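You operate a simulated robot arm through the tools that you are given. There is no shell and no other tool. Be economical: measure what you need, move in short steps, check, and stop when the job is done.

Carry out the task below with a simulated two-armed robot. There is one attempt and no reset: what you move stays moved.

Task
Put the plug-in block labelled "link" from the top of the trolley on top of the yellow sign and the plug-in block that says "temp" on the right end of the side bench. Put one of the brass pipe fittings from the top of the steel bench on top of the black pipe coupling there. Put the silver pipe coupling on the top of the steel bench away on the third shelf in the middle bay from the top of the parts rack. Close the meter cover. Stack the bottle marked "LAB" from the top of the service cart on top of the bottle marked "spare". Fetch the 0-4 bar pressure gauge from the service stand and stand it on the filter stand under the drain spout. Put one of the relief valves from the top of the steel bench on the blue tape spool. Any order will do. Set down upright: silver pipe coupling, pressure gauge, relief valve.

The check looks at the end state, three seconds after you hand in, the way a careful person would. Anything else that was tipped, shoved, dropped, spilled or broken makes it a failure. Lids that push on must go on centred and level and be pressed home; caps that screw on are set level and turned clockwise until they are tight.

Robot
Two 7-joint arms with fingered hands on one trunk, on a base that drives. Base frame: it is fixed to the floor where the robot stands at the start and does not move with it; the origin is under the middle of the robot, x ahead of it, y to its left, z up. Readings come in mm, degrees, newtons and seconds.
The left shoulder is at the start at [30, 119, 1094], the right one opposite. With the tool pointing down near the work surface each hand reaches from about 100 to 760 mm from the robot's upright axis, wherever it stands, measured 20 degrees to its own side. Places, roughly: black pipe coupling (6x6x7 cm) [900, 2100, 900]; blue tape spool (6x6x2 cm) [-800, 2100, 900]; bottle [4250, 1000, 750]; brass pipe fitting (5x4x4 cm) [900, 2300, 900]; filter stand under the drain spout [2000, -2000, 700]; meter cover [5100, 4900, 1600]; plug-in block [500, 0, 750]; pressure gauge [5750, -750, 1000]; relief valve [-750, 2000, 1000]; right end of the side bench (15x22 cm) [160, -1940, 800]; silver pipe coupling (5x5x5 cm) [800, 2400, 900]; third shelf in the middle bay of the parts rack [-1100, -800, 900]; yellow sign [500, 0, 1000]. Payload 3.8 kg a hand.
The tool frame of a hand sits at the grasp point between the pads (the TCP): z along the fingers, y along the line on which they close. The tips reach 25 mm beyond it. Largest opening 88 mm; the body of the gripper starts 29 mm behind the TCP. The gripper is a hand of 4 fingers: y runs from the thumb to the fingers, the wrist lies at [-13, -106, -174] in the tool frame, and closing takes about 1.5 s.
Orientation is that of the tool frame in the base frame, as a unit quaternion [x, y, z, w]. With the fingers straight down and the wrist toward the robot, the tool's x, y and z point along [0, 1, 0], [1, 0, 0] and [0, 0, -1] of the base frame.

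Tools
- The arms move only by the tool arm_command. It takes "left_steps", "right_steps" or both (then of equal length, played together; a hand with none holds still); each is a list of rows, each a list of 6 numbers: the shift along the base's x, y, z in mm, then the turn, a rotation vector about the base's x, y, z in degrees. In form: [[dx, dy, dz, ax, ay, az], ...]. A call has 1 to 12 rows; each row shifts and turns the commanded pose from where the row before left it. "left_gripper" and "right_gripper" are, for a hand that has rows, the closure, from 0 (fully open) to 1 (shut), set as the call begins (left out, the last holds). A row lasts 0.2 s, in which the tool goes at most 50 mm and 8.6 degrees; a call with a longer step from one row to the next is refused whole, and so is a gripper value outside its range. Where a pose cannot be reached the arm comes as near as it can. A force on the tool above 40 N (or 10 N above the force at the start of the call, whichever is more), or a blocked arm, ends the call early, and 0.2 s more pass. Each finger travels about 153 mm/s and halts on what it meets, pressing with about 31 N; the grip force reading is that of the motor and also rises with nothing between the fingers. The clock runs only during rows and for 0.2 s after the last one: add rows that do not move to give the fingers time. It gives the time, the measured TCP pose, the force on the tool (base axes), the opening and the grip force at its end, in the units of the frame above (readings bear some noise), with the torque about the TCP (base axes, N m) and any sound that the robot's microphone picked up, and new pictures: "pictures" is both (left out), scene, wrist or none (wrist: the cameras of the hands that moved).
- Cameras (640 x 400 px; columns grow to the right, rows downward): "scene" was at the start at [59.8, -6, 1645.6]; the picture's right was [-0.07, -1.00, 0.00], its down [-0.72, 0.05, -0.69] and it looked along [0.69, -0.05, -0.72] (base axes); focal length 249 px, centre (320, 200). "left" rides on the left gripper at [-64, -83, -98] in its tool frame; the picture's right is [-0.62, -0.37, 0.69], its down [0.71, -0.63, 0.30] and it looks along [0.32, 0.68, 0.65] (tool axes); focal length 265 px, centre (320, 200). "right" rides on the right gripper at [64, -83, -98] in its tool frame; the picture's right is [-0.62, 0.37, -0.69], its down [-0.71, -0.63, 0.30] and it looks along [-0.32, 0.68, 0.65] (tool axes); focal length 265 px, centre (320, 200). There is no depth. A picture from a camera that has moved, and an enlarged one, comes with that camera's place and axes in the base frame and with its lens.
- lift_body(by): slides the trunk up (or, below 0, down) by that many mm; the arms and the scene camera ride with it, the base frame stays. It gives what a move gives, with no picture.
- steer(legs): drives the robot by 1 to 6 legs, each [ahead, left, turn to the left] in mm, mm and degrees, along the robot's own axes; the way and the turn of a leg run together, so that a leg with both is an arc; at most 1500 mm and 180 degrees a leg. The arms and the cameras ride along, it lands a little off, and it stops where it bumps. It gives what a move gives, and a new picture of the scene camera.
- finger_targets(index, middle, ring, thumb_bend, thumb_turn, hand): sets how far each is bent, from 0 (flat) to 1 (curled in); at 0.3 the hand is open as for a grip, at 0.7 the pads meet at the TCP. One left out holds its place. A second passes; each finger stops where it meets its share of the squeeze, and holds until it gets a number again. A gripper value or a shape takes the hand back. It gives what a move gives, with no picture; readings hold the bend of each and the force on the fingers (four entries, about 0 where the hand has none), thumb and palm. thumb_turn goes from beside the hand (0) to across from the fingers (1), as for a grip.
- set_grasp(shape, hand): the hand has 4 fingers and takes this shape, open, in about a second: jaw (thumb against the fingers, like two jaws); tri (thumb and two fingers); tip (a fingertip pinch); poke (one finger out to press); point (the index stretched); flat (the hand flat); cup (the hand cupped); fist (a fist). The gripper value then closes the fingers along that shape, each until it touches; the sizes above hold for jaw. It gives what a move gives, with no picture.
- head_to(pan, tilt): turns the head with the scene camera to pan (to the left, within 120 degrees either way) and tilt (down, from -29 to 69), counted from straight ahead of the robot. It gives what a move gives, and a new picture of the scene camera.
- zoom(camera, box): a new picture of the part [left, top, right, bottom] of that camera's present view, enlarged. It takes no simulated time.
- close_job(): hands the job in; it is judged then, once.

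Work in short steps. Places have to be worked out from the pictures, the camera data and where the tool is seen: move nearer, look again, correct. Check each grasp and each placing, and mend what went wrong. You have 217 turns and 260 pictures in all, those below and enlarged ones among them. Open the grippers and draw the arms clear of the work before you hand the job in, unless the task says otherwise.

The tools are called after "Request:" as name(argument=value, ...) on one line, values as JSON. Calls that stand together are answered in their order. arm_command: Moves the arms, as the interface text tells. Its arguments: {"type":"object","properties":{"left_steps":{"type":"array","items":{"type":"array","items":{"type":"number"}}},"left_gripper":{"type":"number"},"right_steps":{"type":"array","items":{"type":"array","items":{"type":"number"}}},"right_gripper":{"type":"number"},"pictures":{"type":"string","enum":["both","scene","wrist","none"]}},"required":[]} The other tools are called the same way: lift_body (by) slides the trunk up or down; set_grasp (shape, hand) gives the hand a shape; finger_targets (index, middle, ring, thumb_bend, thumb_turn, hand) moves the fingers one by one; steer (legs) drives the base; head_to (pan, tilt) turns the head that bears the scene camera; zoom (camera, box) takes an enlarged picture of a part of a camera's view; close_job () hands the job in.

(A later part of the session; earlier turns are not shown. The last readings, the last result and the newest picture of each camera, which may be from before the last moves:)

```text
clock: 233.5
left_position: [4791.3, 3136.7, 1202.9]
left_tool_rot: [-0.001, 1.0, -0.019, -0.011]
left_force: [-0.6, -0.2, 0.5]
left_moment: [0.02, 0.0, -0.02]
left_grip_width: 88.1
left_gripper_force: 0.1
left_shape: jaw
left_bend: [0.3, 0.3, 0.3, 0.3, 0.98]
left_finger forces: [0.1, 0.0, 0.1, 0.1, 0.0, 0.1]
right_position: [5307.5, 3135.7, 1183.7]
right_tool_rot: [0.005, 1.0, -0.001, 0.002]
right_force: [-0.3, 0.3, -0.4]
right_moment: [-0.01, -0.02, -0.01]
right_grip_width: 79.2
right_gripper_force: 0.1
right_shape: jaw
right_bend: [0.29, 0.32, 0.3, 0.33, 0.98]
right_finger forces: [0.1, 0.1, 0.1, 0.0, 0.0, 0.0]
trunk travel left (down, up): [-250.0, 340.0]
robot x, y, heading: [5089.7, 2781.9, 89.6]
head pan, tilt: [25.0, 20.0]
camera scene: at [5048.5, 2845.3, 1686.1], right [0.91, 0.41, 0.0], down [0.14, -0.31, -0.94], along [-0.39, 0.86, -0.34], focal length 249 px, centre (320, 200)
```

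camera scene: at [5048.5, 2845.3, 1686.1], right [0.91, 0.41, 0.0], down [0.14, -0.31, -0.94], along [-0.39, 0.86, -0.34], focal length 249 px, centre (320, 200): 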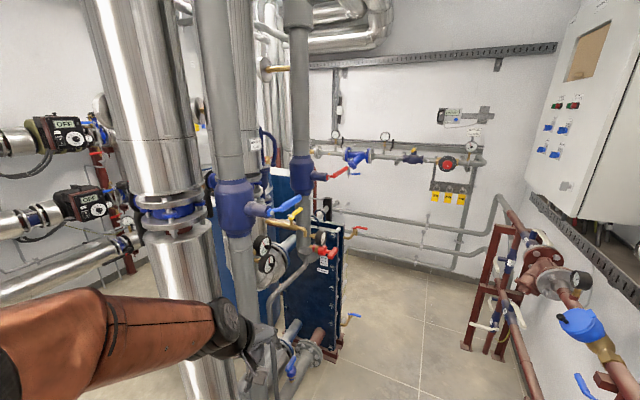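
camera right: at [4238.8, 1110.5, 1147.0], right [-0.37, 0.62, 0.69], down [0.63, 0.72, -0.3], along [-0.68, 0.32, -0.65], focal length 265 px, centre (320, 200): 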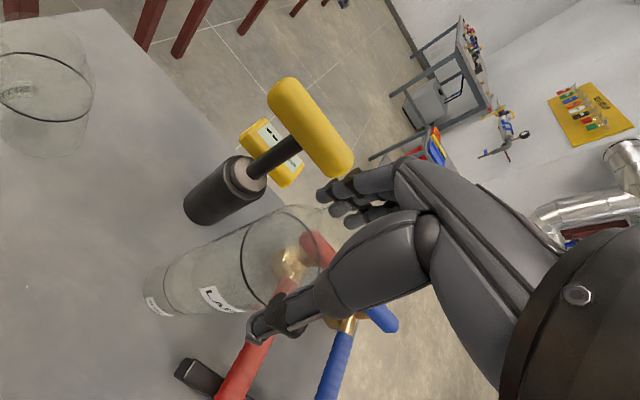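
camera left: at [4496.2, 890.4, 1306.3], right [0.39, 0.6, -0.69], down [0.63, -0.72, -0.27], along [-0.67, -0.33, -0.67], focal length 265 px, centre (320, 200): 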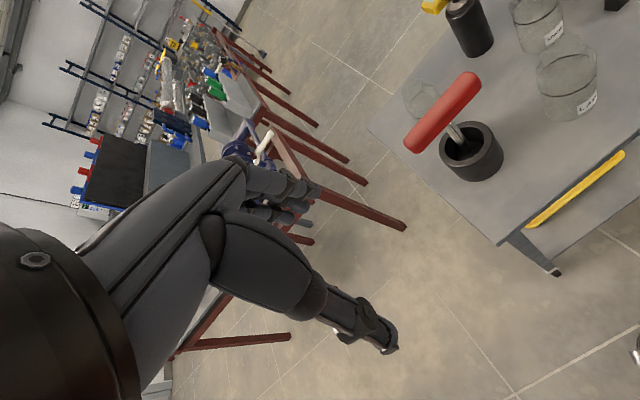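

I zoom on both candidates: the wall display unit and the blue-lidded meter.

Request:
zoom(camera="scene", box=[424, 96, 504, 146])

Request:
zoom(camera="scene", box=[500, 230, 640, 350])

```text
8.00 times, centred on (464, 121) of scene
camera zoom: at [5048.5, 2845.3, 1686.1], right [0.91, 0.41, 0.0], down [0.14, -0.31, -0.94], along [-0.39, 0.86, -0.34], focal length 1994 px, centre (-832, 832)
```

zoom: 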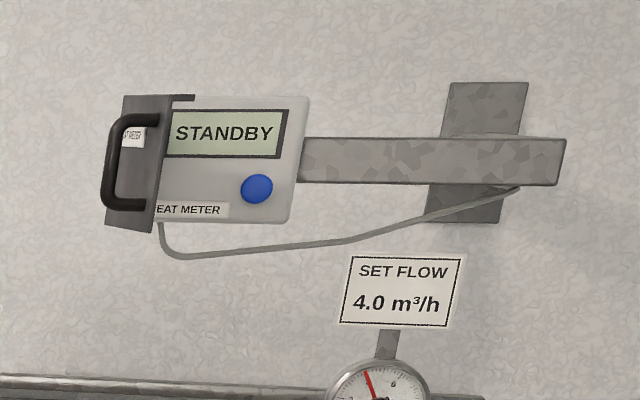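

```text
3.33 times, centred on (570, 290) of scene
camera zoom: at [5048.5, 2845.3, 1686.1], right [0.91, 0.41, 0.0], down [0.14, -0.31, -0.94], along [-0.39, 0.86, -0.34], focal length 831 px, centre (-513, -100)
```

zoom: 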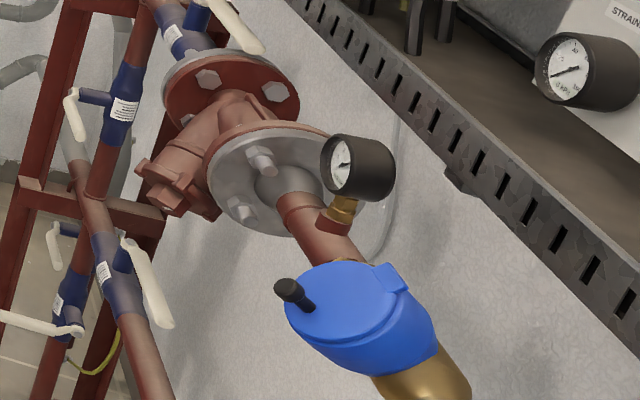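

The target is the HEAT METER with a hinged handle-cover standing open on its left. I drive nearer along the lane.

Request:
steer(legs=[[1050, 30, 0]])

Request:
lift_body(by=330)

Request:
head_to(pan=-5, tilt=30)

```text
clock: 238.9
left_position: [4777.4, 4200.6, 1202.9]
left_tool_rot: [-0.001, 1.0, -0.02, -0.011]
left_force: [0.0, -0.6, 0.0]
left_moment: [-0.02, 0.03, 0.02]
left_grip_width: 87.9
left_gripper_force: 0.0
left_shape: jaw
left_bend: [0.3, 0.3, 0.3, 0.3, 0.98]
left_finger forces: [0.0, 0.1, 0.1, 0.1, 0.1, 0.0]
right_position: [5291.9, 4198.6, 1183.5]
right_tool_rot: [0.008, 1.0, -0.001, 0.001]
right_force: [0.3, -0.7, 0.5]
right_moment: [-0.04, 0.01, 0.01]
right_grip_width: 79.0
right_gripper_force: 0.1
right_shape: jaw
right_bend: [0.29, 0.32, 0.3, 0.33, 0.98]
right_finger forces: [0.0, 0.1, 0.0, 0.0, 0.0, 0.0]
trunk travel left (down, up): [-250.0, 340.0]
robot x, y, heading: [5071.1, 3842.9, 89.4]
head pan, tilt: [25.0, 20.0]
camera scene: at [5033.8, 3908.5, 1686.0], right [0.91, 0.41, 0.0], down [0.14, -0.31, -0.94], along [-0.38, 0.86, -0.34], focal length 249 px, centre (320, 200)
```

scene: 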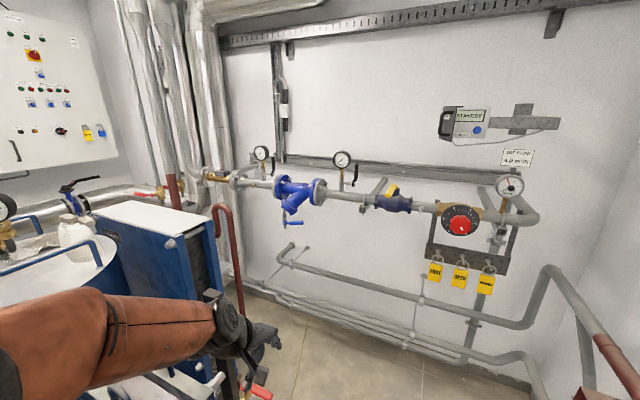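

```text
clock: 242.2
left_position: [4788.0, 4170.7, 1537.6]
left_tool_rot: [0.0, 1.0, -0.009, -0.013]
left_force: [0.5, 0.5, 0.3]
left_moment: [0.0, 0.02, 0.01]
left_grip_width: 88.0
left_gripper_force: 0.0
left_shape: jaw
left_bend: [0.3, 0.3, 0.3, 0.3, 0.98]
left_finger forces: [0.0, 0.0, 0.0, 0.1, 0.0, 0.0]
right_position: [5305.2, 4169.3, 1514.4]
right_tool_rot: [0.008, 1.0, 0.008, -0.003]
right_force: [0.9, 0.5, -0.4]
right_moment: [-0.02, 0.02, 0.0]
right_grip_width: 78.9
right_gripper_force: 0.0
right_shape: jaw
right_bend: [0.29, 0.32, 0.3, 0.33, 0.98]
right_finger forces: [0.0, 0.1, 0.0, 0.0, 0.0, 0.0]
trunk travel left (down, up): [-580.0, 10.0]
robot x, y, heading: [5074.5, 3841.0, 89.1]
head pan, tilt: [25.0, 20.0]
```

```text
clock: 243.2
left_position: [4769.4, 4188.1, 1530.2]
left_tool_rot: [0.0, 1.0, -0.014, -0.008]
left_force: [-0.4, -1.0, -0.7]
left_moment: [0.01, -0.02, 0.0]
left_grip_width: 88.0
left_gripper_force: 0.0
left_shape: jaw
left_bend: [0.3, 0.3, 0.3, 0.3, 0.98]
left_finger forces: [0.0, 0.0, 0.0, 0.1, 0.1, 0.1]
right_position: [5284.5, 4186.4, 1512.7]
right_tool_rot: [0.007, 1.0, 0.004, 0.003]
right_force: [0.2, -0.6, 0.8]
right_moment: [-0.03, 0.0, 0.02]
right_grip_width: 79.0
right_gripper_force: 0.0
right_shape: jaw
right_bend: [0.29, 0.32, 0.3, 0.33, 0.98]
right_finger forces: [0.0, 0.1, 0.0, 0.1, 0.0, 0.0]
trunk travel left (down, up): [-580.0, 10.0]
robot x, y, heading: [5071.8, 3844.0, 88.9]
head pan, tilt: [-5.0, 30.0]
camera scene: at [5068.3, 3859.5, 1941.5], right [0.99, -0.12, 0.0], down [-0.11, -0.94, -0.31], along [0.04, 0.31, -0.95], focal length 249 px, centre (320, 200)
```

scene: 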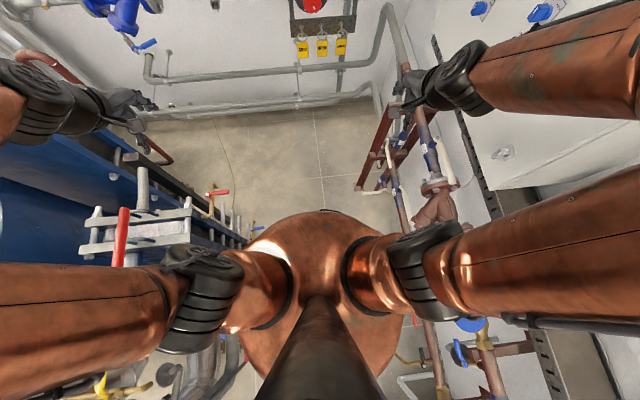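

The head pose looks deflected – it is probably pressed against an overhead pipe. I lower the trunk by 200 and re-check.

Request:
lift_body(by=-200)

Request:
head_to(pan=0, tilt=10)

```text
clock: 245.3
left_position: [4776.8, 4199.2, 1333.1]
left_tool_rot: [-0.002, 1.0, -0.017, -0.01]
left_force: [-0.6, 0.1, 0.5]
left_moment: [-0.01, 0.01, 0.0]
left_grip_width: 87.8
left_gripper_force: 0.0
left_shape: jaw
left_bend: [0.3, 0.3, 0.3, 0.3, 0.98]
left_finger forces: [0.0, 0.1, 0.1, 0.0, 0.0, 0.0]
right_position: [5291.8, 4198.1, 1313.8]
right_tool_rot: [0.007, 1.0, -0.001, 0.001]
right_force: [-0.1, 0.0, -0.5]
right_moment: [0.01, 0.04, 0.07]
right_grip_width: 79.2
right_gripper_force: 0.1
right_shape: jaw
right_bend: [0.29, 0.32, 0.3, 0.33, 0.98]
right_finger forces: [0.0, 0.0, 0.0, 0.0, 0.0, 0.0]
trunk travel left (down, up): [-380.0, 210.0]
robot x, y, heading: [5075.8, 3846.0, 89.2]
head pan, tilt: [-5.0, 30.0]
```

```text
clock: 246.2
left_position: [4777.4, 4199.6, 1333.2]
left_tool_rot: [-0.001, 1.0, -0.019, -0.011]
left_force: [0.6, -0.1, -0.3]
left_moment: [0.03, 0.05, 0.02]
left_grip_width: 88.0
left_gripper_force: 0.1
left_shape: jaw
left_bend: [0.3, 0.3, 0.3, 0.3, 0.98]
left_finger forces: [0.0, 0.0, 0.0, 0.1, 0.0, 0.0]
right_position: [5293.1, 4197.5, 1313.3]
right_tool_rot: [0.008, 1.0, -0.001, 0.001]
right_force: [-0.8, -0.1, 0.0]
right_moment: [0.0, -0.02, 0.0]
right_grip_width: 79.6
right_gripper_force: 0.1
right_shape: jaw
right_bend: [0.29, 0.32, 0.3, 0.33, 0.98]
right_finger forces: [0.1, 0.1, 0.0, 0.0, 0.1, 0.0]
trunk travel left (down, up): [-380.0, 210.0]
robot x, y, heading: [5071.0, 3842.7, 89.1]
head pan, tilt: [0.0, 10.0]
camera scene: at [5073.4, 3916.0, 1832.3], right [1.0, -0.02, 0.0], down [0.0, -0.17, -0.98], along [0.01, 0.98, -0.17], focal length 249 px, centre (320, 200)
```

scene: 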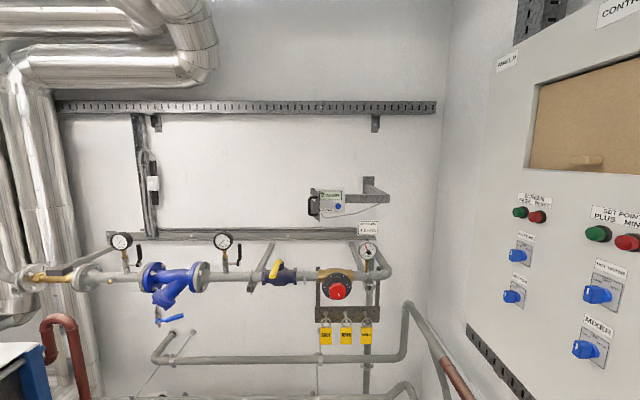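

Recovered. The meter triangulates to ≈[5116, 4904, 1644]. I zoom on it.

Request:
zoom(camera="scene", box=[292, 174, 404, 244])

```text
5.71 times, centred on (348, 209) of scene
camera zoom: at [5073.4, 3916.0, 1832.3], right [1.0, -0.02, 0.0], down [0.0, -0.17, -0.98], along [0.01, 0.98, -0.17], focal length 1424 px, centre (160, 149)
```

zoom: 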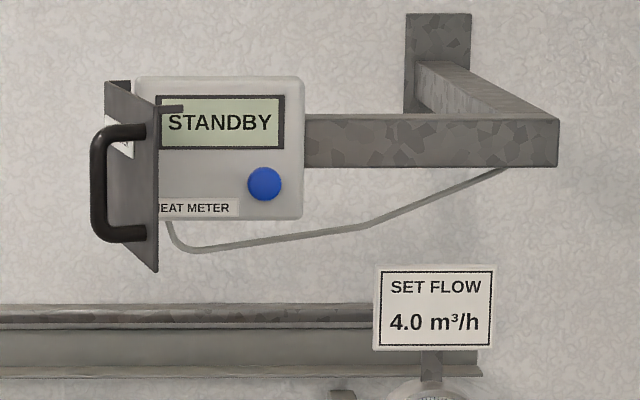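

The cover is hinged at the meter's left edge, standing ~70° open. I bring the right hand inward for clearance and drive 330 mm closer, then turn the left hand to point forward.

Request:
arm_command(right_steps=[[-40, 0, -20, 0, 0, 0], [-40, 0, -20, 0, 0, 0], [-20, 0, -20, 0, 0, 0]], pictures="none")

Request:
steer(legs=[[320, 20, 0.9]])

Request:
arm_command(left_steps=[[0, 0, 20, 8.4, 0, 0], [0, 0, 20, 8.4, 0, 0], [0, 0, 25, 8.4, 0, 0], [0, 0, 25, 8.4, 0, 0], [0, 0, 25, 8.4, 0, 0], [0, 0, 25, 8.4, 0, 0], [0, 0, 25, 8.4, 0, 0], [0, 0, 25, 8.4, 0, 0], [0, 0, 25, 8.4, 0, 0], [0, 0, 25, 8.4, 0, 0], [0, 0, 25, 6, 0, 0], [0, 0, 0, 0, 0, 0]])

```text
clock: 246.9
left_position: [4776.0, 4199.7, 1333.2]
left_tool_rot: [0.0, 1.0, -0.018, -0.01]
left_force: [-0.3, 1.0, 0.2]
left_moment: [0.02, 0.02, -0.03]
left_grip_width: 88.0
left_gripper_force: 0.0
left_shape: jaw
left_bend: [0.3, 0.3, 0.3, 0.3, 0.98]
left_finger forces: [0.0, 0.0, 0.1, 0.0, 0.0, 0.0]
right_position: [5191.1, 4212.6, 1258.8]
right_tool_rot: [0.007, 1.0, -0.002, 0.001]
right_force: [0.6, -0.7, 0.0]
right_moment: [0.04, 0.0, -0.02]
right_grip_width: 79.1
right_gripper_force: 0.1
right_shape: jaw
right_bend: [0.29, 0.32, 0.3, 0.33, 0.98]
right_finger forces: [0.1, 0.1, 0.0, 0.1, 0.0, 0.1]
right hand out of reach, approached as far as the arm can: row 1, 2, 3
trunk travel left (down, up): [-380.0, 210.0]
robot x, y, heading: [5071.9, 3843.5, 89.1]
head pan, tilt: [0.0, 10.0]
```

```text
clock: 249.1
left_position: [4752.6, 4517.3, 1332.0]
left_tool_rot: [-0.009, 1.0, -0.018, -0.011]
left_force: [0.5, -1.1, 0.9]
left_moment: [0.02, -0.03, -0.02]
left_grip_width: 88.0
left_gripper_force: 0.1
left_shape: jaw
left_bend: [0.3, 0.3, 0.3, 0.3, 0.98]
left_finger forces: [0.1, 0.0, 0.1, 0.0, 0.0, 0.0]
right_position: [5166.0, 4535.8, 1258.3]
right_tool_rot: [-0.003, 1.0, -0.002, 0.001]
right_force: [1.3, 0.0, -0.6]
right_moment: [0.02, 0.01, 0.0]
right_grip_width: 79.1
right_gripper_force: 0.0
right_shape: jaw
right_bend: [0.29, 0.32, 0.3, 0.33, 0.98]
right_finger forces: [0.0, 0.0, 0.1, 0.0, 0.0, 0.0]
trunk travel left (down, up): [-380.0, 210.0]
robot x, y, heading: [5056.2, 4167.0, 90.0]
head pan, tilt: [0.0, 10.0]
camera scene: at [5053.8, 4239.3, 1832.3], right [1.0, 0.0, 0.0], down [0.0, -0.17, -0.98], along [0.0, 0.98, -0.17], focal length 249 px, centre (320, 200)
```

scene: 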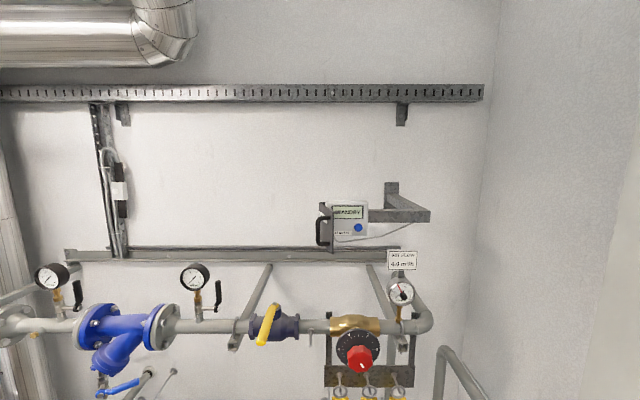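

```text
clock: 251.7
left_position: [4737.8, 4528.1, 1614.0]
left_tool_rot: [-0.014, 0.719, 0.694, 0.0]
left_force: [0.1, -0.1, -0.3]
left_moment: [-0.02, 0.0, 0.0]
left_grip_width: 88.1
left_gripper_force: 0.1
left_shape: jaw
left_bend: [0.3, 0.3, 0.3, 0.3, 0.98]
left_finger forces: [0.0, 0.1, 0.0, 0.1, 0.0, 0.0]
left hand out of reach, approached as far as the arm can: row 4, 5, 6, 7
right_position: [5165.3, 4536.6, 1259.0]
right_tool_rot: [-0.002, 1.0, -0.002, 0.002]
right_force: [1.2, -0.9, 0.0]
right_moment: [0.0, 0.03, -0.01]
right_grip_width: 79.3
right_gripper_force: 0.0
right_shape: jaw
right_bend: [0.29, 0.32, 0.3, 0.33, 0.98]
right_finger forces: [0.0, 0.0, 0.0, 0.0, 0.0, 0.1]
trunk travel left (down, up): [-380.0, 210.0]
robot x, y, heading: [5055.4, 4166.0, 90.2]
head pan, tilt: [0.0, 10.0]
camera scene: at [5053.6, 4238.5, 1832.4], right [1.0, 0.0, 0.0], down [0.0, -0.17, -0.98], along [0.0, 0.98, -0.17], focal length 249 px, centre (320, 200)
camera left: at [4806.4, 4427.5, 1536.1], right [0.61, 0.69, -0.38], down [-0.71, 0.27, -0.65], along [-0.35, 0.67, 0.65], focal length 265 px, centre (320, 200)
```

scene: 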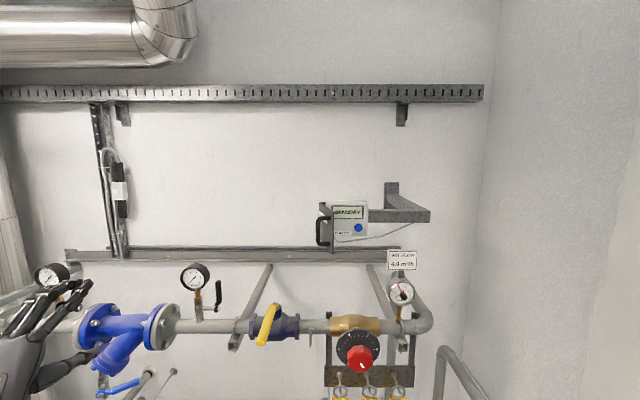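
left: 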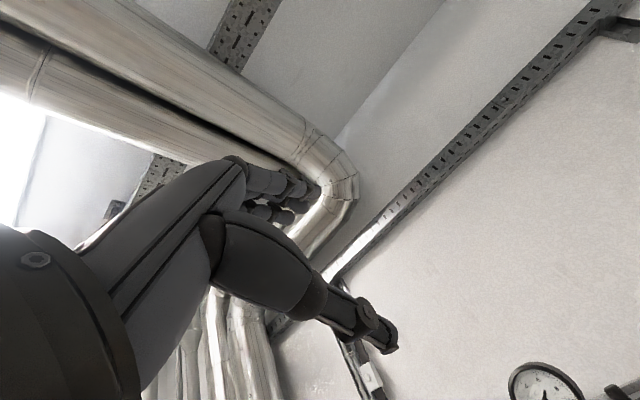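

I zoom on the meter for finer coordinates.

Request:
zoom(camera="scene", box=[296, 180, 392, 240])

```text
6.67 times, centred on (344, 210) of scene
camera zoom: at [5053.6, 4238.5, 1832.4], right [1.0, 0.0, 0.0], down [0.0, -0.17, -0.98], along [0.0, 0.98, -0.17], focal length 1662 px, centre (160, 133)
```

zoom: 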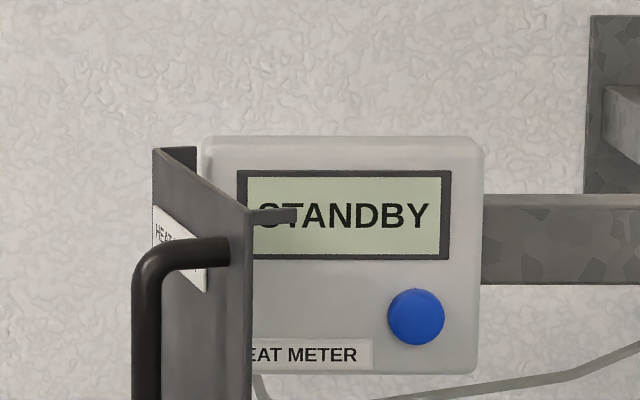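

Geometry: hinge ≈[5050, 4960], cover ~128 mm wide, 73° open; handle bar ≈[5039, 4852, 1610–1678]. Meter face y≈4957. I close the left fingers and bring the hand to the left of the handle.

Request:
arm_command(left_steps=[[40, 0, 5, 0, 0, 0], [40, 0, 5, 0, 0, 0], [40, 0, 5, 0, 0, 0], [40, 10, 5, 0, 0, 0], [40, 20, 5, 0, 0, 0], [30, 30, 5, 0, 0, 0], [0, 45, 0, 0, 0, 0], [0, 45, 0, 0, 0, 0], [0, 45, 0, 0, 0, 0], [0, 0, 0, 0, 0, 0]], left_gripper=1, pictures="scene")

Request:
zoom(camera="scene", box=[232, 170, 392, 270])

```text
clock: 253.0
left_position: [4764.8, 4543.1, 1619.9]
left_tool_rot: [-0.122, 0.734, 0.665, 0.072]
left_force: [-0.3, -0.5, -0.4]
left_moment: [-0.01, -0.01, -0.01]
left_grip_width: 0.0
left_gripper_force: 31.4
left_shape: jaw
left_bend: [0.7, 0.7, 0.7, 0.39, 1.0]
left_finger forces: [0.0, 0.1, 0.0, 0.1, 0.1, 0.0]
left hand out of reach, approached as far as the arm can: row 1, 2, 3, 4, 5, 6
right_position: [5164.2, 4536.5, 1260.3]
right_tool_rot: [-0.003, 1.0, -0.002, 0.002]
right_force: [0.2, -0.2, 0.3]
right_moment: [0.03, -0.01, -0.01]
right_grip_width: 79.2
right_gripper_force: 0.0
right_shape: jaw
right_bend: [0.29, 0.32, 0.3, 0.33, 0.98]
right_finger forces: [0.1, 0.0, 0.0, 0.1, 0.0, 0.1]
trunk travel left (down, up): [-380.0, 210.0]
robot x, y, heading: [5051.9, 4163.7, 90.2]
head pan, tilt: [0.0, 10.0]
stopped in row 6 (left hand): the arm was blocked; the commanded pose is now the measured one
camera scene: at [5051.2, 4237.8, 1832.4], right [1.0, 0.0, 0.0], down [0.0, -0.17, -0.98], along [0.0, 0.98, -0.17], focal length 249 px, centre (320, 200)
```

scene: 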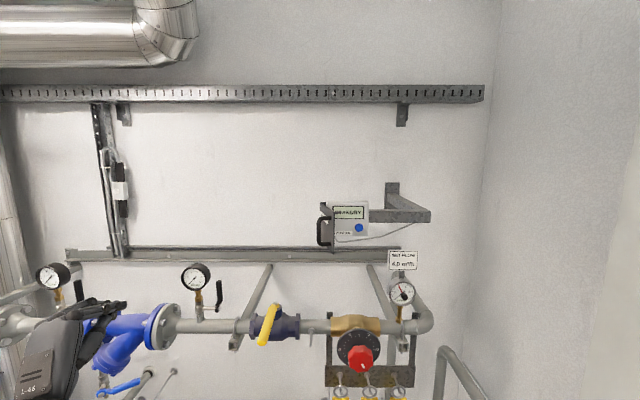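

```text
4.00 times, centred on (312, 220) of scene
camera zoom: at [5051.2, 4237.8, 1832.4], right [1.0, 0.0, 0.0], down [0.0, -0.17, -0.98], along [0.0, 0.98, -0.17], focal length 997 px, centre (352, 120)
```

zoom: 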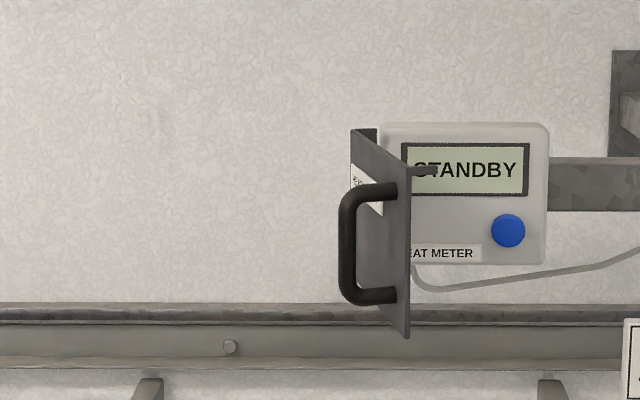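

The arm is too folded that close in. I raise the trunk a bit, restore the hand's orientation and go forward-diagonally instead.

Request:
lift_body(by=60)

Request:
arm_command(left_steps=[[0, 45, 0, 1.9, 5.3, -1.4], [5, 45, 0, 1.9, 5.3, -1.4], [20, 40, 0, 1.8, 5.2, -1.3], [40, 25, 0, 0, 0, 0], [45, 10, -5, 0, 0, 0], [45, 10, -10, 0, 0, 0], [45, 10, -10, 0, 0, 0], [10, 40, -10, 0, 0, 0], [0, 40, 0, 0, 0, 0], [0, 0, 0, 0, 0, 0]], pictures="scene")

```text
clock: 254.0
left_position: [4768.2, 4545.5, 1680.6]
left_tool_rot: [-0.12, 0.734, 0.665, 0.071]
left_force: [-0.6, -0.6, -0.7]
left_moment: [-0.03, 0.0, 0.03]
left_grip_width: 0.0
left_gripper_force: 30.5
left_shape: jaw
left_bend: [0.7, 0.7, 0.7, 0.39, 1.0]
left_finger forces: [0.0, 0.0, 0.1, 0.0, 0.1, 0.0]
right_position: [5166.3, 4535.2, 1317.4]
right_tool_rot: [-0.002, 1.0, -0.002, 0.001]
right_force: [-0.4, 0.0, -0.8]
right_moment: [0.03, 0.04, 0.03]
right_grip_width: 78.9
right_gripper_force: 0.1
right_shape: jaw
right_bend: [0.29, 0.32, 0.3, 0.33, 0.98]
right_finger forces: [0.1, 0.0, 0.0, 0.0, 0.0, 0.0]
trunk travel left (down, up): [-440.0, 150.0]
robot x, y, heading: [5057.0, 4168.3, 90.4]
head pan, tilt: [0.0, 10.0]
```

```text
clock: 256.2
left_position: [4789.2, 4742.8, 1674.7]
left_tool_rot: [0.007, 0.707, 0.707, 0.001]
left_force: [0.1, 0.0, -0.1]
left_moment: [0.01, -0.02, -0.01]
left_grip_width: 0.0
left_gripper_force: 30.6
left_shape: jaw
left_bend: [0.7, 0.7, 0.7, 0.4, 1.0]
left_finger forces: [0.1, 0.0, 0.1, 0.0, 0.0, 0.0]
left hand out of reach, approached as far as the arm can: row 1, 2, 4, 5, 6, 7, 8, 9
right_position: [5166.1, 4536.0, 1319.2]
right_tool_rot: [-0.002, 1.0, -0.001, 0.001]
right_force: [0.4, 0.3, -0.9]
right_moment: [-0.02, 0.01, 0.03]
right_grip_width: 79.2
right_gripper_force: 0.0
right_shape: jaw
right_bend: [0.29, 0.32, 0.3, 0.33, 0.98]
right_finger forces: [0.0, 0.1, 0.1, 0.1, 0.0, 0.1]
trunk travel left (down, up): [-440.0, 150.0]
robot x, y, heading: [5054.9, 4168.6, 90.3]
head pan, tilt: [0.0, 10.0]
camera scene: at [5053.4, 4237.1, 1892.4], right [1.0, 0.0, 0.0], down [0.0, -0.17, -0.98], along [0.0, 0.98, -0.17], focal length 249 px, centre (320, 200)
```

scene: 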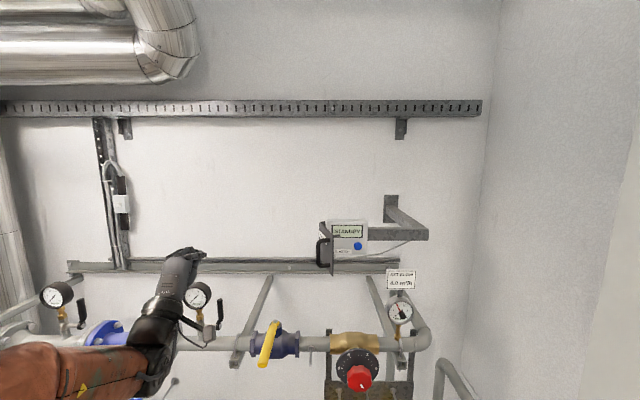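

Reach is limited straight-pointing at this inner spot; I yaw the hand 40° to the right (useful for pushing too) while moving right.

Request:
arm_command(left_steps=[[0, 0, 0, 0, 0, -8], [10, 0, 0, 0, 0, -8], [20, 0, 0, 0, 0, -8], [30, 0, -5, 0, 0, -8], [40, 0, -5, 0, 0, -8], [40, 0, -5, 0, 0, 0], [0, 0, 0, 0, 0, 0]], pictures="scene")

```text
clock: 257.8
left_position: [4929.3, 4745.1, 1657.1]
left_tool_rot: [0.243, 0.664, 0.665, 0.242]
left_force: [-0.1, -0.6, -0.1]
left_moment: [0.0, 0.02, 0.05]
left_grip_width: 0.1
left_gripper_force: 30.9
left_shape: jaw
left_bend: [0.7, 0.7, 0.7, 0.4, 1.0]
left_finger forces: [0.0, 0.1, 0.0, 0.1, 0.0, 0.0]
right_position: [5166.2, 4537.1, 1319.0]
right_tool_rot: [-0.003, 1.0, -0.001, 0.002]
right_force: [-0.4, -1.1, 0.7]
right_moment: [-0.02, 0.02, 0.0]
right_grip_width: 79.0
right_gripper_force: 0.0
right_shape: jaw
right_bend: [0.29, 0.32, 0.3, 0.33, 0.98]
right_finger forces: [0.1, 0.0, 0.1, 0.0, 0.0, 0.1]
trunk travel left (down, up): [-440.0, 150.0]
robot x, y, heading: [5057.2, 4165.9, 90.1]
head pan, tilt: [0.0, 10.0]
camera scene: at [5053.2, 4239.5, 1892.3], right [1.0, 0.0, 0.0], down [0.0, -0.17, -0.98], along [0.0, 0.98, -0.17], focal length 249 px, centre (320, 200)
```

scene: 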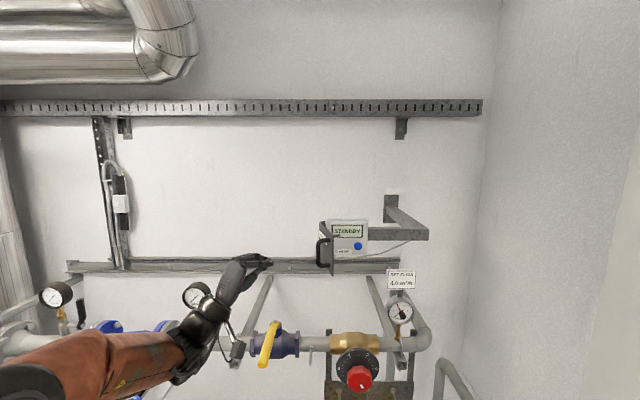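

Now reachable. I approach along the pointing direction to just short of the handle bar and look.

Request:
arm_command(left_steps=[[26, 23, -5, 0, 0, 0], [26, 23, -4, 0, 0, 0], [25, 22, -4, 0, 0, 0], [0, 0, 0, 0, 0, 0]], pictures="none")

Request:
zoom(camera="scene", box=[232, 190, 392, 290])

Request:
zoom(camera="left", box=[0, 0, 640, 400])

```text
clock: 258.8
left_position: [5005.9, 4814.2, 1646.1]
left_tool_rot: [0.244, 0.664, 0.665, 0.241]
left_force: [-0.2, 0.2, -0.1]
left_moment: [-0.02, 0.0, 0.01]
left_grip_width: 0.0
left_gripper_force: 31.3
left_shape: jaw
left_bend: [0.7, 0.7, 0.7, 0.4, 1.0]
left_finger forces: [0.0, 0.1, 0.0, 0.0, 0.0, 0.0]
right_position: [5166.5, 4536.2, 1317.9]
right_tool_rot: [-0.002, 1.0, -0.001, 0.001]
right_force: [-0.3, -0.7, -0.9]
right_moment: [0.0, 0.0, -0.01]
right_grip_width: 79.0
right_gripper_force: 0.0
right_shape: jaw
right_bend: [0.29, 0.32, 0.3, 0.33, 0.98]
right_finger forces: [0.1, 0.0, 0.1, 0.0, 0.1, 0.0]
trunk travel left (down, up): [-440.0, 150.0]
robot x, y, heading: [5055.1, 4168.9, 90.1]
head pan, tilt: [0.0, 10.0]
```

```text
4.00 times, centred on (312, 240) of scene
camera zoom: at [5053.9, 4239.0, 1892.4], right [1.0, 0.0, 0.0], down [0.0, -0.17, -0.98], along [0.0, 0.98, -0.17], focal length 997 px, centre (352, 40)
```

zoom: 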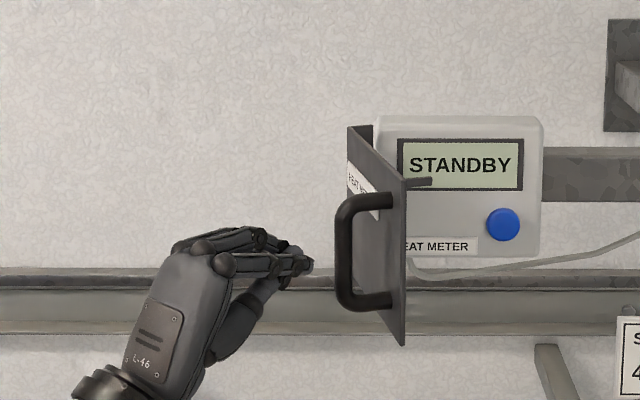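

```text
1.00 times, centred on (320, 200) of left (not enlarged: the box is as wide or as high as the picture)
camera zoom: at [4993.0, 4696.5, 1563.4], right [0.92, 0.13, -0.37], down [-0.35, 0.7, -0.63], along [0.18, 0.71, 0.69], focal length 265 px, centre (320, 200)
```

zoom: 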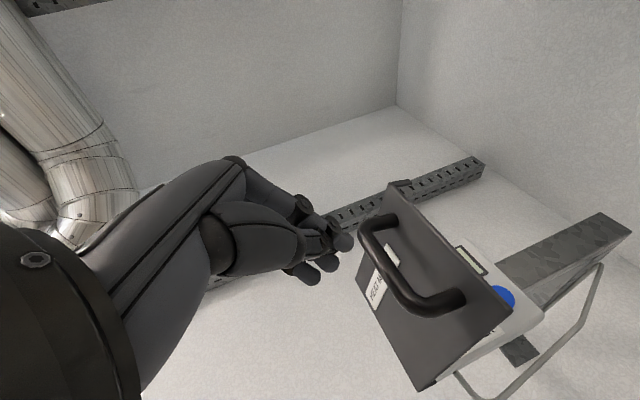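

The bar is ~[5052, 4875]. I advance to contact and push the handle along its arc, first mostly to the right.

Request:
arm_command(left_steps=[[14, 17, 0, 0, 0, 0], [13, 16, 0, 0, 0, 0], [19, 4, 0, 0, 0, 0], [19, 4, 0, 0, 0, 0], [18, 5, 0, 0, 0, 0], [0, 0, 0, 0, 0, 0]], pictures="none")

Request:
zoom(camera="scene", box=[252, 190, 412, 290])

Request:
zoom(camera="left", box=[0, 0, 640, 400])

```text
clock: 260.2
left_position: [5087.2, 4859.2, 1644.0]
left_tool_rot: [0.244, 0.664, 0.665, 0.24]
left_force: [0.0, -0.9, -0.1]
left_moment: [0.02, -0.03, -0.02]
left_grip_width: 0.0
left_gripper_force: 30.7
left_shape: jaw
left_bend: [0.7, 0.7, 0.7, 0.4, 1.0]
left_finger forces: [0.0, 0.0, 0.0, 0.0, 0.1, 0.1]
right_position: [5166.2, 4536.9, 1318.4]
right_tool_rot: [-0.003, 1.0, -0.001, 0.001]
right_force: [0.6, 0.3, 0.5]
right_moment: [-0.01, 0.02, -0.01]
right_grip_width: 79.2
right_gripper_force: 0.2
right_shape: jaw
right_bend: [0.29, 0.32, 0.3, 0.33, 0.98]
right_finger forces: [0.0, 0.0, 0.1, 0.1, 0.0, 0.0]
trunk travel left (down, up): [-440.0, 150.0]
robot x, y, heading: [5053.5, 4165.4, 90.1]
head pan, tilt: [0.0, 10.0]
```

```text
4.00 times, centred on (332, 240) of scene
camera zoom: at [5053.7, 4239.3, 1892.3], right [1.0, 0.0, 0.0], down [0.0, -0.17, -0.98], along [0.0, 0.98, -0.17], focal length 997 px, centre (272, 40)
```

zoom: 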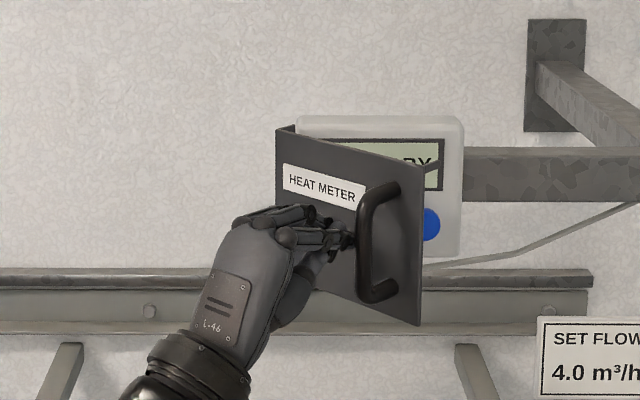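

```text
1.00 times, centred on (320, 200) of left (not enlarged: the box is as wide or as high as the picture)
camera zoom: at [5072.9, 4741.9, 1561.9], right [0.92, 0.13, -0.37], down [-0.35, 0.7, -0.63], along [0.18, 0.71, 0.69], focal length 265 px, centre (320, 200)
```

zoom: 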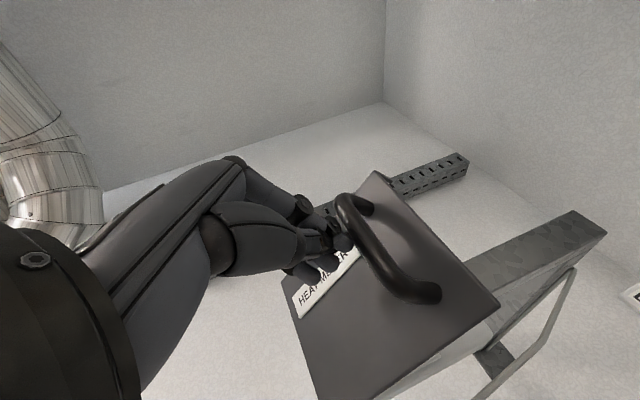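

The cover swings nicely, about half closed. I continue along the arc.

Request:
arm_command(left_steps=[[16, 9, 0, 0, 0, 0], [15, 12, 0, 0, 0, 0], [12, 15, 0, 0, 0, 0], [10, 17, 0, 0, 0, 0], [0, 0, 0, 0, 0, 0]], pictures="none")

Request:
zoom(camera="scene", box=[252, 190, 412, 290])

Request:
zoom(camera="left", box=[0, 0, 640, 400])

```text
clock: 261.4
left_position: [5140.9, 4913.0, 1644.1]
left_tool_rot: [0.244, 0.664, 0.665, 0.241]
left_force: [0.2, -0.6, -0.7]
left_moment: [-0.02, 0.01, -0.05]
left_grip_width: 0.0
left_gripper_force: 31.4
left_shape: jaw
left_bend: [0.7, 0.7, 0.7, 0.4, 1.0]
left_finger forces: [0.1, 0.0, 0.0, 0.0, 0.0, 0.0]
right_position: [5165.7, 4536.2, 1318.6]
right_tool_rot: [-0.002, 1.0, -0.002, 0.0]
right_force: [-0.2, 0.5, 0.0]
right_moment: [0.02, 0.03, -0.01]
right_grip_width: 79.1
right_gripper_force: 0.1
right_shape: jaw
right_bend: [0.29, 0.32, 0.3, 0.33, 0.98]
right_finger forces: [0.1, 0.0, 0.1, 0.0, 0.1, 0.0]
trunk travel left (down, up): [-440.0, 150.0]
robot x, y, heading: [5055.8, 4166.2, 90.2]
head pan, tilt: [0.0, 10.0]
```

```text
4.00 times, centred on (332, 240) of scene
camera zoom: at [5053.7, 4239.1, 1892.4], right [1.0, 0.0, 0.0], down [0.0, -0.17, -0.98], along [0.0, 0.98, -0.17], focal length 997 px, centre (272, 40)
```

zoom: 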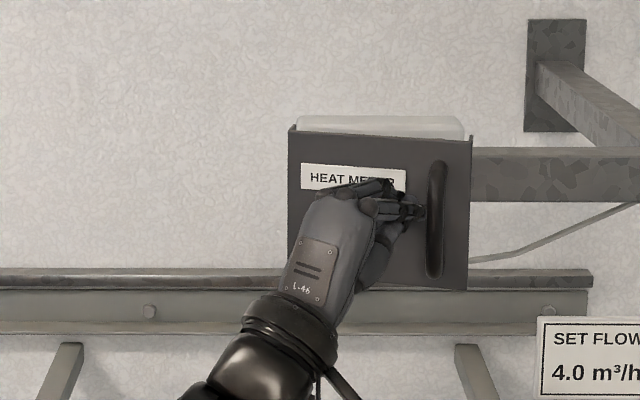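

```text
1.00 times, centred on (320, 200) of left (not enlarged: the box is as wide or as high as the picture)
camera zoom: at [5127.6, 4794.7, 1562.5], right [0.92, 0.13, -0.37], down [-0.35, 0.69, -0.63], along [0.18, 0.71, 0.68], focal length 265 px, centre (320, 200)
```

zoom: 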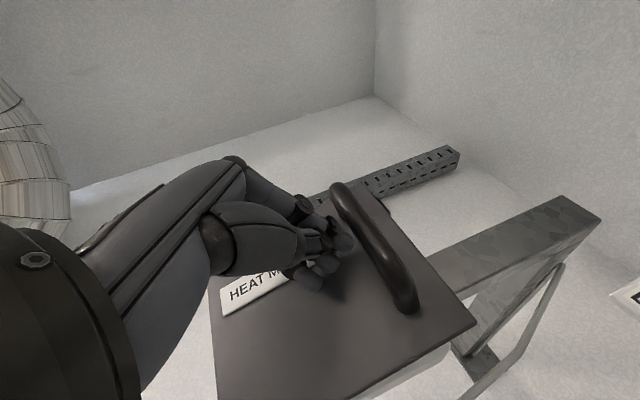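

Nearly closed. I press further in +y until it seats.

Request:
arm_command(left_steps=[[1, 6, 0, 0, 0, 0], [0, 6, 0, 0, 0, 0], [0, 6, 0, 0, 0, 0], [0, 6, 0, 0, 0, 0], [0, 0, 0, 0, 0, 0]], pictures="none")

Request:
zoom(camera="scene", box=[252, 190, 412, 290])

```text
clock: 262.6
left_position: [5141.8, 4917.8, 1644.1]
left_tool_rot: [0.244, 0.664, 0.665, 0.241]
left_force: [0.5, -0.1, -0.7]
left_moment: [0.01, -0.02, 0.0]
left_grip_width: 0.0
left_gripper_force: 32.0
left_shape: jaw
left_bend: [0.7, 0.7, 0.7, 0.4, 1.0]
left_finger forces: [0.0, 0.0, 0.0, 0.0, 0.0, 0.0]
left hand out of reach, approached as far as the arm can: row 2, 3, 4
right_position: [5167.1, 4538.1, 1318.1]
right_tool_rot: [-0.003, 1.0, -0.002, 0.001]
right_force: [-0.5, 0.9, -0.1]
right_moment: [-0.01, -0.02, -0.01]
right_grip_width: 79.0
right_gripper_force: 0.1
right_shape: jaw
right_bend: [0.29, 0.32, 0.3, 0.33, 0.98]
right_finger forces: [0.0, 0.0, 0.0, 0.0, 0.0, 0.1]
trunk travel left (down, up): [-440.0, 150.0]
robot x, y, heading: [5055.3, 4168.1, 90.3]
head pan, tilt: [0.0, 10.0]
```

```text
4.00 times, centred on (332, 240) of scene
camera zoom: at [5053.9, 4239.4, 1892.3], right [1.0, 0.0, 0.0], down [0.0, -0.17, -0.98], along [0.0, 0.98, -0.17], focal length 997 px, centre (272, 40)
```

zoom: 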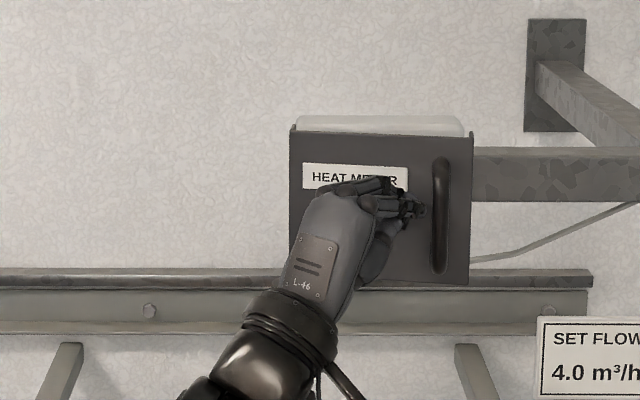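

Arm reach is at its limit, so I drive the base 25 mm ahead to press it home.

Request:
steer(legs=[[25, 0, 0]])

Request:
zoom(camera="scene", box=[252, 190, 412, 290])

```text
clock: 263.4
left_position: [5144.5, 4937.4, 1649.4]
left_tool_rot: [0.246, 0.66, 0.667, 0.242]
left_force: [2.9, -23.4, 4.9]
left_moment: [-0.11, 0.0, 0.15]
left_grip_width: 0.0
left_gripper_force: 31.1
left_shape: jaw
left_bend: [0.7, 0.7, 0.72, 0.73, 1.0]
left_finger forces: [0.1, 0.1, 21.3, 0.0, 0.1, 0.0]
right_position: [5167.3, 4557.4, 1320.4]
right_tool_rot: [-0.002, 1.0, 0.0, 0.002]
right_force: [-0.3, 0.1, 0.5]
right_moment: [0.0, 0.02, 0.0]
right_grip_width: 79.4
right_gripper_force: 0.1
right_shape: jaw
right_bend: [0.29, 0.32, 0.3, 0.33, 0.98]
right_finger forces: [0.0, 0.0, 0.1, 0.0, 0.0, 0.0]
trunk travel left (down, up): [-440.0, 150.0]
robot x, y, heading: [5054.6, 4192.5, 89.8]
head pan, tilt: [0.0, 10.0]
camera scene: at [5054.7, 4259.0, 1892.6], right [1.0, 0.0, 0.0], down [0.0, -0.17, -0.99], along [0.0, 0.99, -0.17], focal length 249 px, centre (320, 200)
```

scene: 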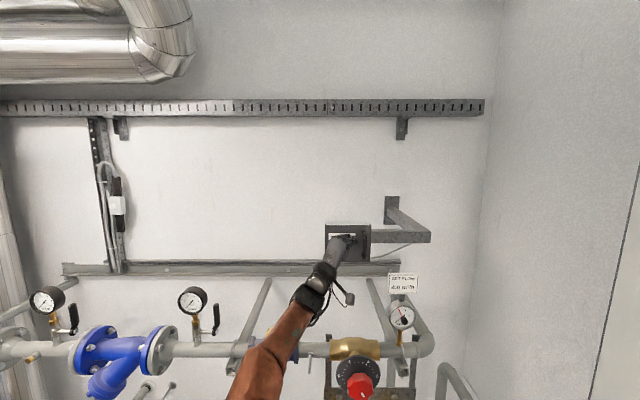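

```text
4.00 times, centred on (332, 240) of scene
camera zoom: at [5054.7, 4259.0, 1892.6], right [1.0, 0.0, 0.0], down [0.0, -0.17, -0.99], along [0.0, 0.99, -0.17], focal length 997 px, centre (272, 40)
```

zoom: 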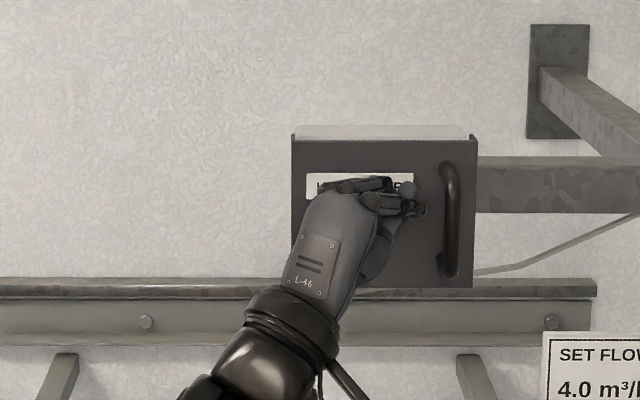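

Pressed at 23 N, the cover now looks flush. I withdraw the base and hand and check it stays closed.

Request:
steer(legs=[[-150, 0, 0]])

Request:
zoom(camera="scene", box=[276, 186, 404, 266])

```text
clock: 264.8
left_position: [5143.4, 4792.5, 1646.5]
left_tool_rot: [0.245, 0.662, 0.666, 0.242]
left_force: [-0.4, -0.1, 0.3]
left_moment: [-0.01, -0.02, 0.01]
left_grip_width: 0.0
left_gripper_force: 31.1
left_shape: jaw
left_bend: [0.7, 0.7, 0.7, 0.73, 1.0]
left_finger forces: [0.0, 0.0, 0.0, 0.1, 0.1, 0.0]
right_position: [5167.2, 4413.7, 1318.3]
right_tool_rot: [-0.002, 1.0, -0.002, 0.001]
right_force: [-0.3, -0.3, 0.1]
right_moment: [0.01, 0.01, 0.03]
right_grip_width: 79.3
right_gripper_force: 0.0
right_shape: jaw
right_bend: [0.29, 0.32, 0.3, 0.33, 0.98]
right_finger forces: [0.0, 0.1, 0.0, 0.0, 0.0, 0.1]
trunk travel left (down, up): [-440.0, 150.0]
robot x, y, heading: [5053.0, 4043.1, 90.3]
head pan, tilt: [0.0, 10.0]
camera scene: at [5054.4, 4116.6, 1892.2], right [1.0, 0.0, 0.0], down [0.0, -0.17, -0.98], along [0.0, 0.98, -0.17], focal length 249 px, centre (320, 200)
```

scene: 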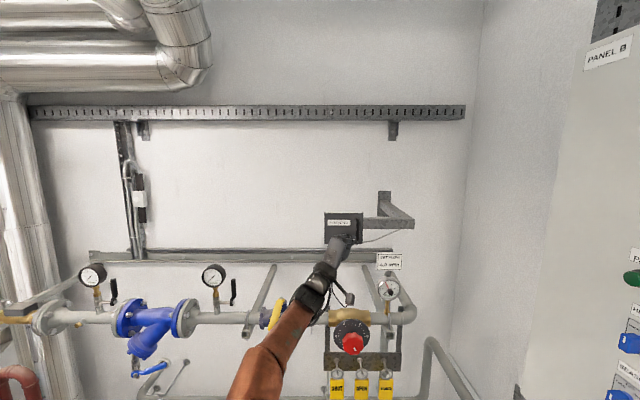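

```text
5.00 times, centred on (340, 226) of scene
camera zoom: at [5054.4, 4116.6, 1892.2], right [1.0, 0.0, 0.0], down [0.0, -0.17, -0.98], along [0.0, 0.98, -0.17], focal length 1246 px, centre (220, 70)
```

zoom: 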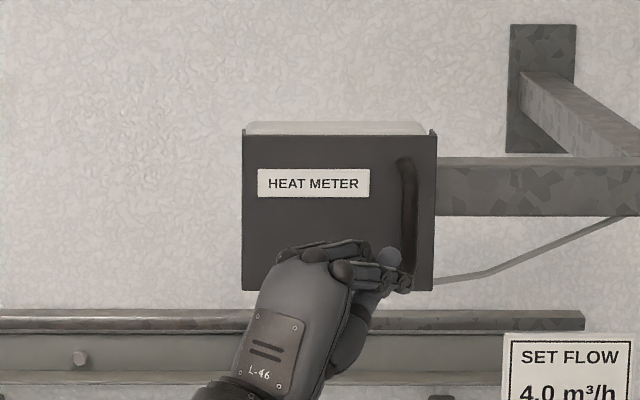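

The cover is closed. I bring the left hand back out the way it came and return it to pointing down.

Request:
arm_command(left_steps=[[-25, -30, 10, 0, 0, 0], [-35, -30, 10, 0, 0, 0], [-42, -20, 5, 0, 0, 0], [-42, -20, 5, 0, 0, 0], [-42, -20, 0, 0, 0, 8], [-42, -20, 0, 0, 0, 8], [-42, -15, 0, 0, 0, 8], [-42, -15, 0, 0, 0, 8], [-42, -5, 0, 0, 0, 8], [0, 0, 0, 0, 0, 0]], left_gripper=0, pictures="none")

Request:
arm_command(left_steps=[[0, -15, -20, -8.4, 0, 0], [0, -15, -20, -8.4, 0, 0], [0, -20, -20, -8.4, 0, 0], [0, -20, -25, -8.4, 0, 0], [0, -20, -25, -8.4, 0, 0], [0, -20, -25, -8.4, 0, 0], [0, -20, -25, -8.4, 0, 0], [0, -20, -25, -8.4, 0, 0], [0, -20, -25, -8.4, 0, 0], [0, -20, -25, -8.4, 0, 0], [0, -20, -25, -6, 0, 0], [0, 0, 0, 0, 0, 0]], pictures="none")

```text
clock: 267.0
left_position: [4787.0, 4617.4, 1676.5]
left_tool_rot: [0.005, 0.705, 0.709, 0.0]
left_force: [0.5, 0.6, -0.7]
left_moment: [0.01, -0.03, -0.03]
left_grip_width: 87.7
left_gripper_force: 0.1
left_shape: jaw
left_bend: [0.3, 0.3, 0.3, 0.3, 0.98]
left_finger forces: [0.1, 0.1, 0.0, 0.1, 0.1, 0.1]
right_position: [5166.9, 4413.1, 1318.2]
right_tool_rot: [-0.002, 1.0, -0.003, 0.0]
right_force: [0.7, -0.7, 0.1]
right_moment: [0.0, 0.01, 0.03]
right_grip_width: 79.0
right_gripper_force: 0.0
right_shape: jaw
right_bend: [0.29, 0.32, 0.3, 0.33, 0.98]
right_finger forces: [0.0, 0.0, 0.0, 0.1, 0.0, 0.0]
trunk travel left (down, up): [-440.0, 150.0]
robot x, y, heading: [5057.8, 4042.7, 90.0]
head pan, tilt: [0.0, 10.0]
```

```text
clock: 269.6
left_position: [4789.9, 4409.7, 1415.8]
left_tool_rot: [0.004, 1.0, 0.002, 0.003]
left_force: [0.4, -0.1, 0.2]
left_moment: [-0.01, 0.01, 0.04]
left_grip_width: 88.1
left_gripper_force: 0.0
left_shape: jaw
left_bend: [0.3, 0.3, 0.3, 0.3, 0.98]
left_finger forces: [0.0, 0.0, 0.0, 0.1, 0.0, 0.0]
right_position: [5167.7, 4412.4, 1319.8]
right_tool_rot: [-0.001, 1.0, -0.001, 0.001]
right_force: [0.3, 0.1, -0.4]
right_moment: [-0.01, -0.04, 0.01]
right_grip_width: 79.1
right_gripper_force: 0.0
right_shape: jaw
right_bend: [0.29, 0.32, 0.3, 0.33, 0.98]
right_finger forces: [0.0, 0.0, 0.0, 0.1, 0.0, 0.1]
trunk travel left (down, up): [-440.0, 150.0]
robot x, y, heading: [5054.5, 4042.0, 90.1]
head pan, tilt: [0.0, 10.0]
```

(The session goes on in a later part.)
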